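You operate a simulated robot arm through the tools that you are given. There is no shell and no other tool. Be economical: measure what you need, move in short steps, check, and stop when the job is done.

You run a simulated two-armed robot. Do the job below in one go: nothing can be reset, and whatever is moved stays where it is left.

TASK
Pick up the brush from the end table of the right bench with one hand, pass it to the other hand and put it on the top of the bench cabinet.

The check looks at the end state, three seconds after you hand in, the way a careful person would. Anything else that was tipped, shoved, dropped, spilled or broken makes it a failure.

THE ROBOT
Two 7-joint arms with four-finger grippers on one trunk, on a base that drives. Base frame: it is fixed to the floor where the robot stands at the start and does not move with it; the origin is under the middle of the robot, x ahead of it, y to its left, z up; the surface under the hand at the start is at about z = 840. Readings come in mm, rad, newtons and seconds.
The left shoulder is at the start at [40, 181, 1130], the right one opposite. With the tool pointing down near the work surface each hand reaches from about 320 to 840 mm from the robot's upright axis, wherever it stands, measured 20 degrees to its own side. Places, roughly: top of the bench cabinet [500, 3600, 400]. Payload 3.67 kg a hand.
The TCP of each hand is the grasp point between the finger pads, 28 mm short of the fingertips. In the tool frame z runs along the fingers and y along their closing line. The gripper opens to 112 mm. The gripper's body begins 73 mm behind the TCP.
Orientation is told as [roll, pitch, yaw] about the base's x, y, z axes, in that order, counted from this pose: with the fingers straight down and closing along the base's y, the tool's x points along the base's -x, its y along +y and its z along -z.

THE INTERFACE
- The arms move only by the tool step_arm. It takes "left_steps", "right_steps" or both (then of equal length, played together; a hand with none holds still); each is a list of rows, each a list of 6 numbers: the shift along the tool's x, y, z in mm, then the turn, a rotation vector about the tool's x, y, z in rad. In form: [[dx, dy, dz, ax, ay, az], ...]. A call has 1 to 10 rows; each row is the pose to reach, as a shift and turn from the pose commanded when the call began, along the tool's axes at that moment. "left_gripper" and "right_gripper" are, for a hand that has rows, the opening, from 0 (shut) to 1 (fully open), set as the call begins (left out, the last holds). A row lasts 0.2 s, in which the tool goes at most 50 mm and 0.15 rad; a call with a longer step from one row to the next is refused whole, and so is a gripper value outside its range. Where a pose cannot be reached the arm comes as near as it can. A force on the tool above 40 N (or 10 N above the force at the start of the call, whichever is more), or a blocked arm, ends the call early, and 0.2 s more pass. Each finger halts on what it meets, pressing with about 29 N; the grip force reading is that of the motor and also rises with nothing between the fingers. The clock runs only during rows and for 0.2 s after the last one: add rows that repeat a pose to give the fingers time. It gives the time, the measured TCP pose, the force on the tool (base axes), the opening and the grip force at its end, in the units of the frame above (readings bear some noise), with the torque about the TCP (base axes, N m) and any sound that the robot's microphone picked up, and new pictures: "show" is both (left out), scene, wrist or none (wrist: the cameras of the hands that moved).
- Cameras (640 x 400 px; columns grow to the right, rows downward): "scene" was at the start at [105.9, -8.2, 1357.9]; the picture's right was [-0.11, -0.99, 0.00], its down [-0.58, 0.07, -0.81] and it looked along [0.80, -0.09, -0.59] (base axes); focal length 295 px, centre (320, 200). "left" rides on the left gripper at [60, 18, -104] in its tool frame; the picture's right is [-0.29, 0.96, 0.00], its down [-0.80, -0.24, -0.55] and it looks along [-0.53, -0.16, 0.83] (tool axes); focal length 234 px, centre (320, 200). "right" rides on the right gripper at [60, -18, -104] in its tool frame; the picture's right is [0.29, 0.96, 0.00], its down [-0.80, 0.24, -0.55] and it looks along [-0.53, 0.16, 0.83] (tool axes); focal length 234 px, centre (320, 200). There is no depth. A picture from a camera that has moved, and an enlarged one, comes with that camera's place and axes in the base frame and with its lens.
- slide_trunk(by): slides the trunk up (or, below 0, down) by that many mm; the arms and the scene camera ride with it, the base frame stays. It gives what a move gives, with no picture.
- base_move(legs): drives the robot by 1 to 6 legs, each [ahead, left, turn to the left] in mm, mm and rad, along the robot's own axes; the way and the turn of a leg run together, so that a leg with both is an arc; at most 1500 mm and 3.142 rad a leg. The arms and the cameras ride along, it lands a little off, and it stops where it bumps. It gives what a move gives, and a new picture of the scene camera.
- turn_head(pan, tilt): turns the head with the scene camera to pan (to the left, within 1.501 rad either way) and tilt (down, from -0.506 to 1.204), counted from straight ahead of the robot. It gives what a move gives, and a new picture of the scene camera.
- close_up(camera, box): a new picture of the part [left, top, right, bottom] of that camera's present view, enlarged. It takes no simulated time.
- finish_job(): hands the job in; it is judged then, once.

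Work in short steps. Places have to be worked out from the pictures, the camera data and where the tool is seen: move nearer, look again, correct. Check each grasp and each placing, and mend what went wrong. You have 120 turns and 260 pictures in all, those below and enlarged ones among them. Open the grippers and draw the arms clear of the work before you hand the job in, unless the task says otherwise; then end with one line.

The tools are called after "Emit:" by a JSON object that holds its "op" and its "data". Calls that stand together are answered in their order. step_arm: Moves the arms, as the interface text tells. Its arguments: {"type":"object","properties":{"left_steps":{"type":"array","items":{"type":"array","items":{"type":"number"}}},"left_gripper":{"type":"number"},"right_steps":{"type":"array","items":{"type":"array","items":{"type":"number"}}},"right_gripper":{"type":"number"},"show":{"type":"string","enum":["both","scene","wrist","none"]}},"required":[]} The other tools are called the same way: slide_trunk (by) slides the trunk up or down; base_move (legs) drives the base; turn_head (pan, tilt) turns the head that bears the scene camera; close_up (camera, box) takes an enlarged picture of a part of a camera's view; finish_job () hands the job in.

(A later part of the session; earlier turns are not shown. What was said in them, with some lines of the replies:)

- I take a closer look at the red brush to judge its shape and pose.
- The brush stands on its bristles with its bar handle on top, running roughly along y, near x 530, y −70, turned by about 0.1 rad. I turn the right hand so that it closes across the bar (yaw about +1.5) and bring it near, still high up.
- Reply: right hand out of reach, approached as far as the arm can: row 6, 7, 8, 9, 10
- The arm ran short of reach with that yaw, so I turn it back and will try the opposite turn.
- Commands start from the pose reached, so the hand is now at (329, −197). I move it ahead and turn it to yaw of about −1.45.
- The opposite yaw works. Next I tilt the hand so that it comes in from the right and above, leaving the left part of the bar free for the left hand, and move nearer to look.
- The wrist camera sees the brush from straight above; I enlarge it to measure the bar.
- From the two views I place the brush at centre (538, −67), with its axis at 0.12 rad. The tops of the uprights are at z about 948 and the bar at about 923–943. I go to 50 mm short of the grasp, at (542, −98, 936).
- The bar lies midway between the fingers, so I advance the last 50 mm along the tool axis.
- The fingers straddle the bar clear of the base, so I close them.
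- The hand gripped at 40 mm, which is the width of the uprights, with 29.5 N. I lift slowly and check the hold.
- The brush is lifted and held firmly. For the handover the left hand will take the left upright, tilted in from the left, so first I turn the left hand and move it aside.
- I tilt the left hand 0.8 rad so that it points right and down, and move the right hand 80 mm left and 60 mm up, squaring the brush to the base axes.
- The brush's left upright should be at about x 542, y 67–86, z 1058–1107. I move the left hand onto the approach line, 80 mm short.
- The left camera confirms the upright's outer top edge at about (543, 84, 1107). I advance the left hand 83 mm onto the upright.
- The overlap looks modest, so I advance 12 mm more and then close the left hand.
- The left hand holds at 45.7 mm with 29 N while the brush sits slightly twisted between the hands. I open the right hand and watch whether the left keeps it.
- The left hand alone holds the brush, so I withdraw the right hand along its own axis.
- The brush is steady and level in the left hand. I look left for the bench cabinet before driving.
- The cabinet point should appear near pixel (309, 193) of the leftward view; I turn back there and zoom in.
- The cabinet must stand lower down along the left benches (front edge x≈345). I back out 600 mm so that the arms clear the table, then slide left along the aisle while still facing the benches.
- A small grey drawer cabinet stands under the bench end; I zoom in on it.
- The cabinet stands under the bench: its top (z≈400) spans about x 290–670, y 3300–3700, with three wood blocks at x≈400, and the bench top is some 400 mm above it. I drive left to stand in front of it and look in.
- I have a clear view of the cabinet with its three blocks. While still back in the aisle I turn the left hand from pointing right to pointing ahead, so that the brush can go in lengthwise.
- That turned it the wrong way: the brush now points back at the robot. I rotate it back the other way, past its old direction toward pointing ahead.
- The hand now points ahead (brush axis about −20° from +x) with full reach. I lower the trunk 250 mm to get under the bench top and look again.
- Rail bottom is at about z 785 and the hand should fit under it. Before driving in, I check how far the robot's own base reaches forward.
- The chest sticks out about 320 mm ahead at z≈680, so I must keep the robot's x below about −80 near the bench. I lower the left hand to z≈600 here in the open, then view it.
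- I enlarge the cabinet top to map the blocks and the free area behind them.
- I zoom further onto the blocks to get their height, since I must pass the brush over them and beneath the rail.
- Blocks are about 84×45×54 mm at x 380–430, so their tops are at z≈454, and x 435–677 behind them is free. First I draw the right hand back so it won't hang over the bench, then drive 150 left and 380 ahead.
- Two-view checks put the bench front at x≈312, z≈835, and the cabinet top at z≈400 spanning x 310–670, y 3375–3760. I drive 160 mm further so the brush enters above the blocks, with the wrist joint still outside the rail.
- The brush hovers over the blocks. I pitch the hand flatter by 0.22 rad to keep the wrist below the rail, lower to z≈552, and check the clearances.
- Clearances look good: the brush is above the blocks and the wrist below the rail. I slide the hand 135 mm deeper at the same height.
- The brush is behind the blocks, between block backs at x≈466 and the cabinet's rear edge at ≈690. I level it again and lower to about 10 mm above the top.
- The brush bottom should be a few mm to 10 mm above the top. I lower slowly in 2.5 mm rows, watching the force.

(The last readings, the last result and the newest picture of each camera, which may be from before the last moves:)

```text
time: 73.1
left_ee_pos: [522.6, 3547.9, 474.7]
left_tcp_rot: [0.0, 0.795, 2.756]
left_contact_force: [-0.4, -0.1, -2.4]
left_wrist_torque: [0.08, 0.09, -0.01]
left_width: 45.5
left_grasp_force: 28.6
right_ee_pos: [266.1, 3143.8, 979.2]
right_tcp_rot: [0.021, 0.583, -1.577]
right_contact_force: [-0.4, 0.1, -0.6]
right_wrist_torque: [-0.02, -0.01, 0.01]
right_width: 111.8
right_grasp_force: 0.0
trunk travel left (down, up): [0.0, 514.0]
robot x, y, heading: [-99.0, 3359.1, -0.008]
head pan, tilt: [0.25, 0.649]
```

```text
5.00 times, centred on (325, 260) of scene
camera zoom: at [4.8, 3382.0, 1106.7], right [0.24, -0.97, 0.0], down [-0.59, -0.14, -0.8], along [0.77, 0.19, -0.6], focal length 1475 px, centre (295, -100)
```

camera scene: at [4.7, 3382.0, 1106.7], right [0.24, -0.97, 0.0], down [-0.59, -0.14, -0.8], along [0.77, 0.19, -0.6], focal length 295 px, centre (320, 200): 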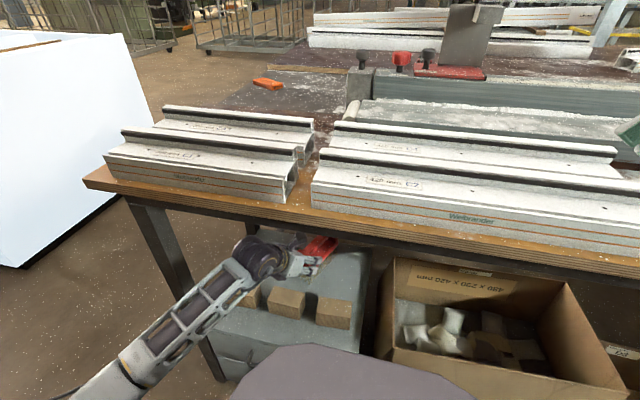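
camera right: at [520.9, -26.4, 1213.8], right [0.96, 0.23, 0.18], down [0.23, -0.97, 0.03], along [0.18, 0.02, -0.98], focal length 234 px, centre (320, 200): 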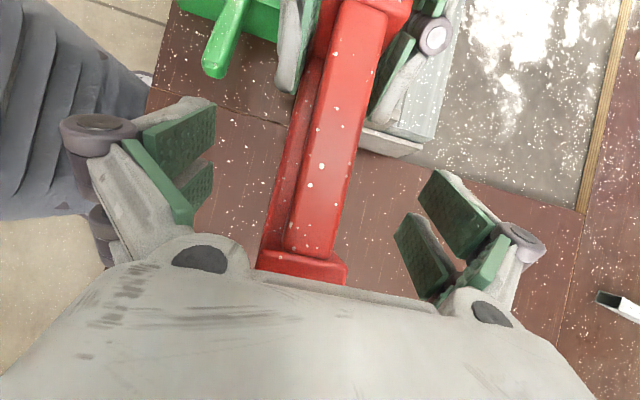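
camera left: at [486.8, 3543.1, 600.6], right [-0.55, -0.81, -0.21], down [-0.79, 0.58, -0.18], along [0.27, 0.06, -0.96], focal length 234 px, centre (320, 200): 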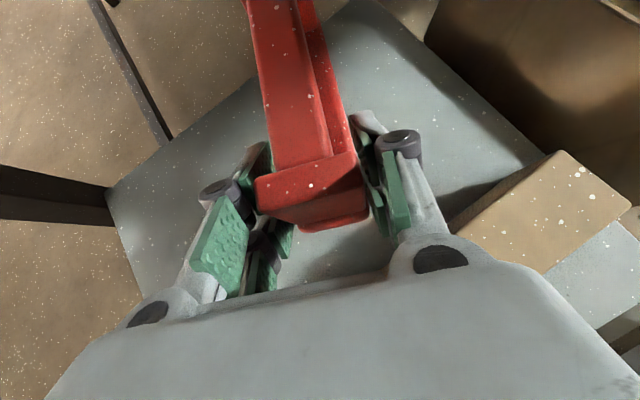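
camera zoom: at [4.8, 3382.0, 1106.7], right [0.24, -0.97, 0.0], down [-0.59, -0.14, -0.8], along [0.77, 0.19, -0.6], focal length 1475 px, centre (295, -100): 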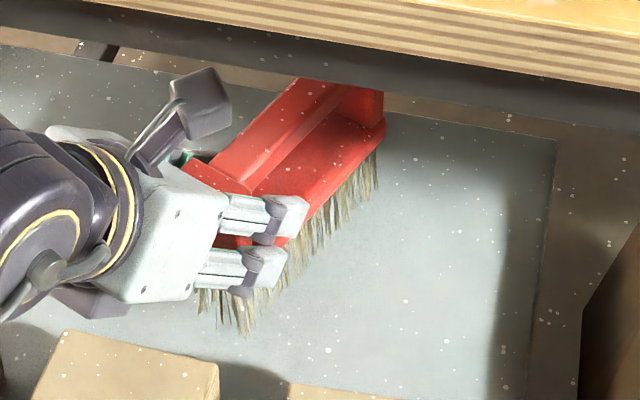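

No contact yet, so I keep lowering.

Emit:
{"op": "step_arm", "data": {"left_steps": [[-1.8, 0, 1.7, 0, 0, 0], [-3.6, 0, 3.5, 0, 0, 0], [-5.4, 0, 5.2, 0, 0, 0], [-7.2, 0, 7, 0, 0, 0], [-9, 0, 8.7, 0, 0, 0], [-9, 0, 8.7, 0, 0, 0]], "show": "none"}}

Emit:
{"op": "close_up", "data": {"camera": "scene", "box": [280, 220, 370, 300]}}

```text
time: 74.5
left_ee_pos: [524.3, 3548.0, 462.2]
left_tcp_rot: [0.002, 0.8, 2.755]
left_contact_force: [-0.9, -0.8, -2.6]
left_wrist_torque: [0.06, 0.11, 0.0]
left_width: 45.5
left_grasp_force: 29.4
right_ee_pos: [267.1, 3143.6, 979.1]
right_tcp_rot: [0.019, 0.585, -1.577]
right_contact_force: [-0.4, 0.2, 0.1]
right_wrist_torque: [-0.01, 0.0, 0.01]
right_width: 112.1
right_grasp_force: 0.0
trunk travel left (down, up): [0.0, 514.0]
robot x, y, heading: [-101.4, 3357.4, -0.011]
head pan, tilt: [0.25, 0.649]
```

```text
5.00 times, centred on (325, 260) of scene
camera zoom: at [4.8, 3382.0, 1106.7], right [0.24, -0.97, 0.0], down [-0.59, -0.14, -0.8], along [0.77, 0.19, -0.6], focal length 1475 px, centre (295, -100)
```

zoom: 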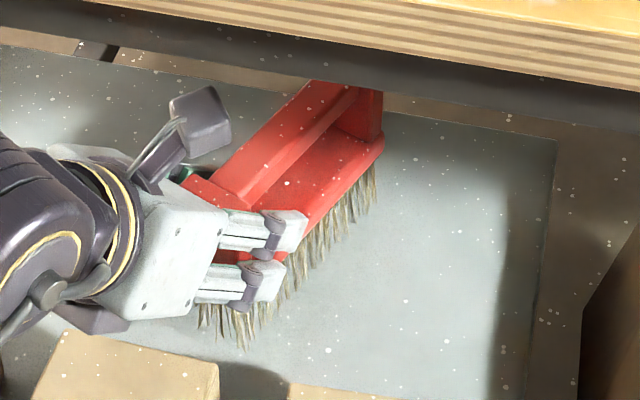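

Still no contact, so the top is lower than thought; I keep going down gently.

Emit:
{"op": "step_arm", "data": {"left_steps": [[-1.8, 0, 1.7, 0, 0, 0], [-3.6, 0, 3.5, 0, 0, 0], [-5.4, 0, 5.2, 0, 0, 0], [-7.2, 0, 7, 0, 0, 0], [-9, 0, 8.7, 0, 0, 0], [-10.8, 0, 10.4, 0, 0, 0], [-12.6, 0, 12.2, 0, 0, 0], [-14.4, 0, 14, 0, 0, 0], [-14.4, 0, 14, 0, 0, 0]], "show": "wrist"}}

Emit:
{"op": "close_up", "data": {"camera": "scene", "box": [280, 220, 370, 300]}}

```text
time: 76.5
left_ee_pos: [522.6, 3548.4, 446.6]
left_tcp_rot: [-0.002, 0.803, 2.753]
left_contact_force: [1.8, -2.6, 19.7]
left_wrist_torque: [-0.21, -0.23, 0.04]
left_width: 45.9
left_grasp_force: 28.9
right_ee_pos: [265.2, 3142.3, 980.0]
right_tcp_rot: [0.024, 0.584, -1.576]
right_contact_force: [-0.5, 0.0, -0.1]
right_wrist_torque: [0.0, 0.01, 0.02]
right_width: 111.9
right_grasp_force: 0.0
trunk travel left (down, up): [0.0, 514.0]
robot x, y, heading: [-98.3, 3359.1, -0.008]
head pan, tilt: [0.25, 0.649]
camera left: at [485.6, 3543.6, 561.3], right [-0.55, -0.81, -0.21], down [-0.79, 0.58, -0.19], along [0.27, 0.06, -0.96], focal length 234 px, centre (320, 200)
```

left: 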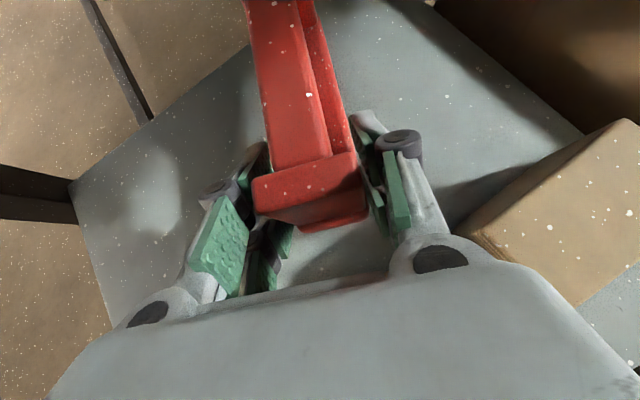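

```text
5.00 times, centred on (325, 260) of scene
camera zoom: at [2.9, 3381.4, 1107.0], right [0.24, -0.97, 0.0], down [-0.59, -0.14, -0.8], along [0.77, 0.19, -0.6], focal length 1475 px, centre (295, -100)
```

zoom: 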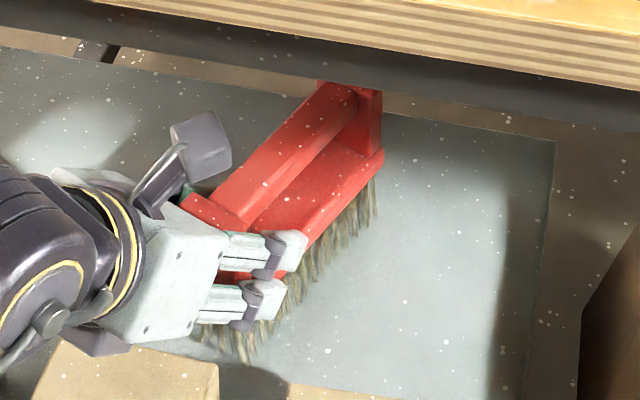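

Contact at TCP z≈447 with 20 N: the bristles rest on the cabinet top, well inside its edges. I ease off 2 mm and open the hand.

Emit:
{"op": "step_arm", "data": {"left_steps": [[1.4, 0, -1.4, 0, 0, 0], [1.4, 0, -1.4, 0, 0, 0]], "show": "none"}}

Emit:
{"op": "step_arm", "data": {"left_steps": [[0, 0, 0, 0, 0, 0], [0, 0, 0, 0, 0, 0], [0, 0, 0, 0, 0, 0], [0, 0, 0, 0, 0, 0]], "left_gripper": 1}}

Emit:
{"op": "close_up", "data": {"camera": "scene", "box": [280, 220, 370, 300]}}

```text
time: 77.1
left_ee_pos: [522.4, 3548.5, 447.2]
left_tcp_rot: [-0.001, 0.798, 2.755]
left_contact_force: [5.9, -2.4, 13.4]
left_wrist_torque: [-0.28, -0.77, 0.01]
left_width: 45.4
left_grasp_force: 28.9
right_ee_pos: [265.0, 3143.6, 979.8]
right_tcp_rot: [0.023, 0.586, -1.576]
right_contact_force: [0.2, 0.1, 1.1]
right_wrist_torque: [0.01, 0.04, 0.01]
right_width: 112.0
right_grasp_force: 0.1
trunk travel left (down, up): [0.0, 514.0]
robot x, y, heading: [-99.2, 3358.2, -0.013]
head pan, tilt: [0.25, 0.649]
```

```text
time: 78.1
left_ee_pos: [522.8, 3548.4, 446.9]
left_tcp_rot: [0.0, 0.795, 2.756]
left_contact_force: [-0.9, 0.5, 0.5]
left_wrist_torque: [0.0, -0.02, -0.03]
left_width: 112.2
left_grasp_force: 0.0
right_ee_pos: [266.0, 3143.1, 979.5]
right_tcp_rot: [0.021, 0.585, -1.577]
right_contact_force: [0.6, 0.2, 0.8]
right_wrist_torque: [-0.04, 0.0, 0.03]
right_width: 111.7
right_grasp_force: 0.0
trunk travel left (down, up): [0.0, 514.0]
robot x, y, heading: [-96.6, 3359.8, -0.012]
head pan, tilt: [0.25, 0.649]
camera scene: at [4.6, 3382.0, 1106.7], right [0.24, -0.97, 0.0], down [-0.59, -0.14, -0.8], along [0.77, 0.19, -0.6], focal length 295 px, centre (320, 200)
camera left: at [485.9, 3543.8, 560.2], right [-0.55, -0.81, -0.21], down [-0.79, 0.58, -0.18], along [0.27, 0.06, -0.96], focal length 234 px, centre (320, 200)
```

scene: 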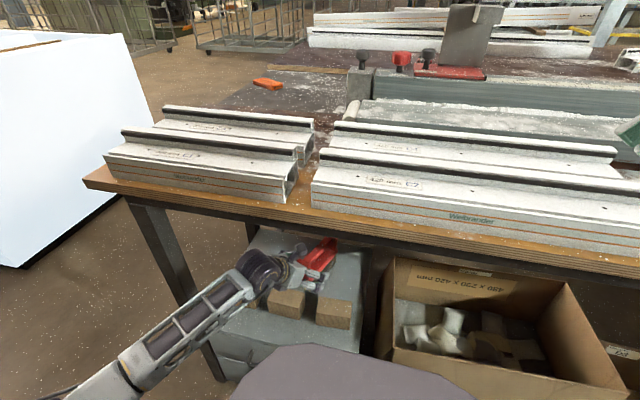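
left: 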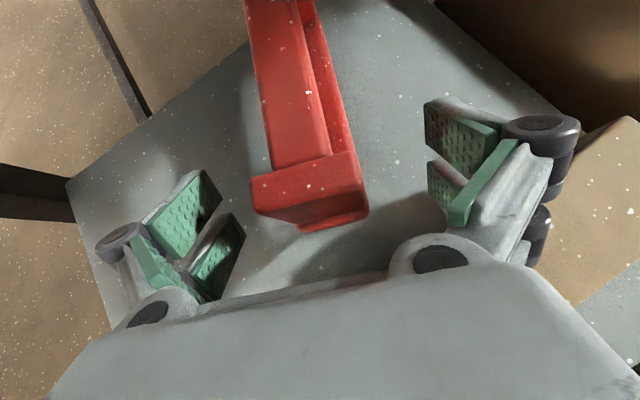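

```text
5.00 times, centred on (325, 260) of scene
camera zoom: at [4.6, 3382.0, 1106.7], right [0.24, -0.97, 0.0], down [-0.59, -0.14, -0.8], along [0.77, 0.19, -0.6], focal length 1475 px, centre (295, -100)
```

zoom: 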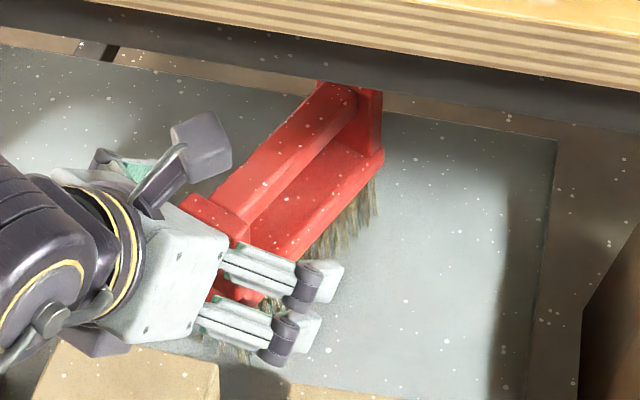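

The brush stands free. I back the hand out along its axis 80 mm, then straight back out from under the bench.

Emit:
{"op": "step_arm", "data": {"left_steps": [[0, 0, -15, 0, 0, 0], [0, 0, -35, 0, 0, 0], [0, 0, -58, 0, 0, 0], [0, 0, -80, 0, 0, 0], [-19, 11, -99, 0, 0, 0], [-39, 23, -119, 0, 0, 0], [-64, 38, -144, 0, 0, 0], [-90, 53, -170, 0, 0, 0]]}}

Emit:
{"op": "close_up", "data": {"camera": "scene", "box": [220, 210, 380, 310]}}

```text
time: 79.9
left_ee_pos: [332.4, 3569.5, 500.4]
left_tcp_rot: [0.0, 0.797, 2.755]
left_contact_force: [-0.5, -0.8, 0.9]
left_wrist_torque: [0.01, -0.01, -0.03]
left_width: 111.9
left_grasp_force: 0.1
right_ee_pos: [264.8, 3143.7, 980.5]
right_tcp_rot: [0.02, 0.585, -1.577]
right_contact_force: [0.3, 0.5, -0.6]
right_wrist_torque: [-0.03, 0.01, -0.03]
right_width: 112.0
right_grasp_force: 0.1
trunk travel left (down, up): [0.0, 514.0]
robot x, y, heading: [-96.3, 3359.4, -0.01]
head pan, tilt: [0.25, 0.649]
camera scene: at [4.0, 3381.8, 1106.8], right [0.24, -0.97, 0.0], down [-0.59, -0.14, -0.8], along [0.77, 0.19, -0.6], focal length 295 px, centre (320, 200)
camera left: at [295.1, 3564.6, 614.4], right [-0.55, -0.81, -0.21], down [-0.79, 0.58, -0.18], along [0.27, 0.06, -0.96], focal length 234 px, centre (320, 200)
```

scene: 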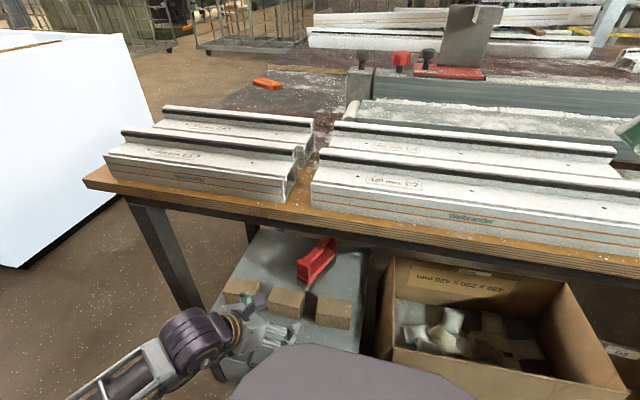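
left: 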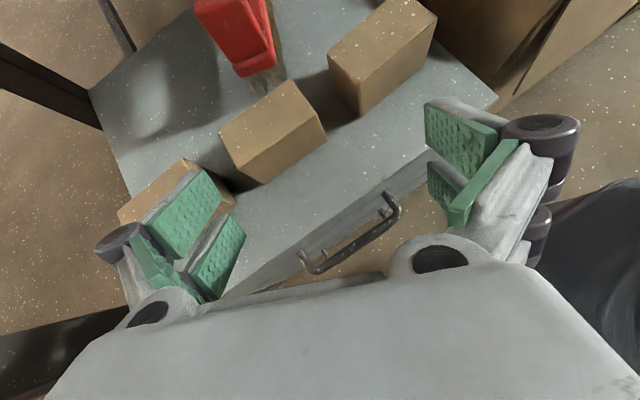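

```text
4.00 times, centred on (300, 260) of scene
camera zoom: at [4.0, 3381.8, 1106.8], right [0.24, -0.97, 0.0], down [-0.59, -0.14, -0.8], along [0.77, 0.19, -0.6], focal length 1180 px, centre (400, -40)
```

zoom: 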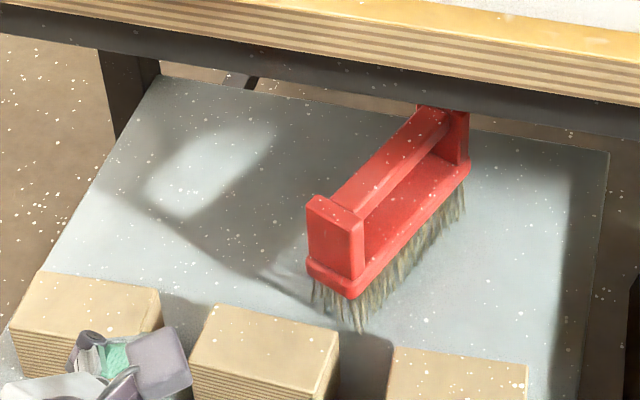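

The brush stands upright behind the undisturbed blocks. I drive straight back to draw both arms clear.

Emit:
{"op": "base_move", "data": {"legs": [[-400, 0, 0]]}}

Emit:
{"op": "close_up", "data": {"camera": "scene", "box": [220, 100, 400, 280]}}

```text
time: 82.4
left_ee_pos: [-59.1, 3572.8, 499.4]
left_tcp_rot: [0.001, 0.797, 2.744]
left_contact_force: [0.9, 0.1, 0.5]
left_wrist_torque: [0.01, 0.0, 0.01]
left_width: 111.8
left_grasp_force: 0.1
right_ee_pos: [-129.0, 3145.0, 979.9]
right_tcp_rot: [0.023, 0.586, -1.587]
right_contact_force: [-0.6, -0.4, 0.0]
right_wrist_torque: [-0.01, -0.02, -0.03]
right_width: 112.1
right_grasp_force: 0.1
trunk travel left (down, up): [0.0, 514.0]
robot x, y, heading: [-491.1, 3364.6, -0.022]
head pan, tilt: [0.25, 0.649]
camera scene: at [-388.9, 3387.0, 1106.8], right [0.23, -0.97, 0.0], down [-0.59, -0.14, -0.8], along [0.78, 0.18, -0.6], focal length 295 px, centre (320, 200)
```

scene: 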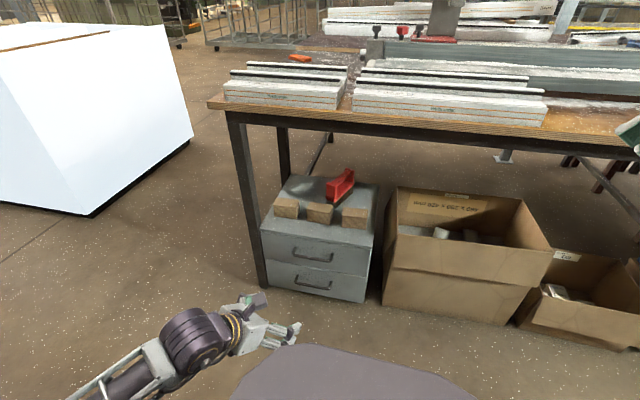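

```text
2.22 times, centred on (310, 190) of scene
camera zoom: at [-388.9, 3387.0, 1106.8], right [0.23, -0.97, 0.0], down [-0.59, -0.14, -0.8], along [0.78, 0.18, -0.6], focal length 655 px, centre (342, 222)
```

zoom: 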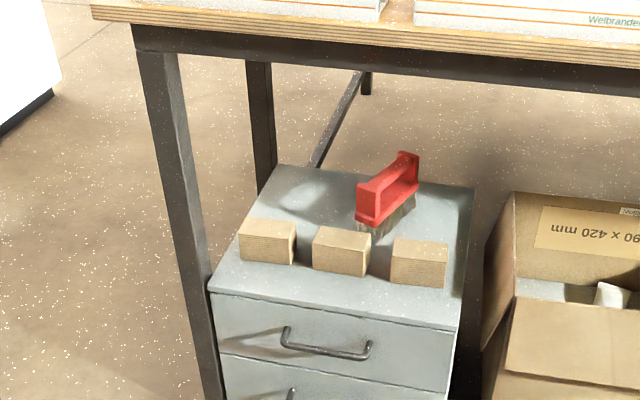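

The brush stands upright on the cabinet top, nothing else was moved, both grippers are open and the arms are clear, so I hand in.

Emit:
{"op": "finish_job", "data": {}}

```text
The job is handed in.
```

The right hand picked up the brush and passed it to the left, which stood it upright on top of the bench cabinet, behind the three wood blocks; in the last pictures nothing else had moved.
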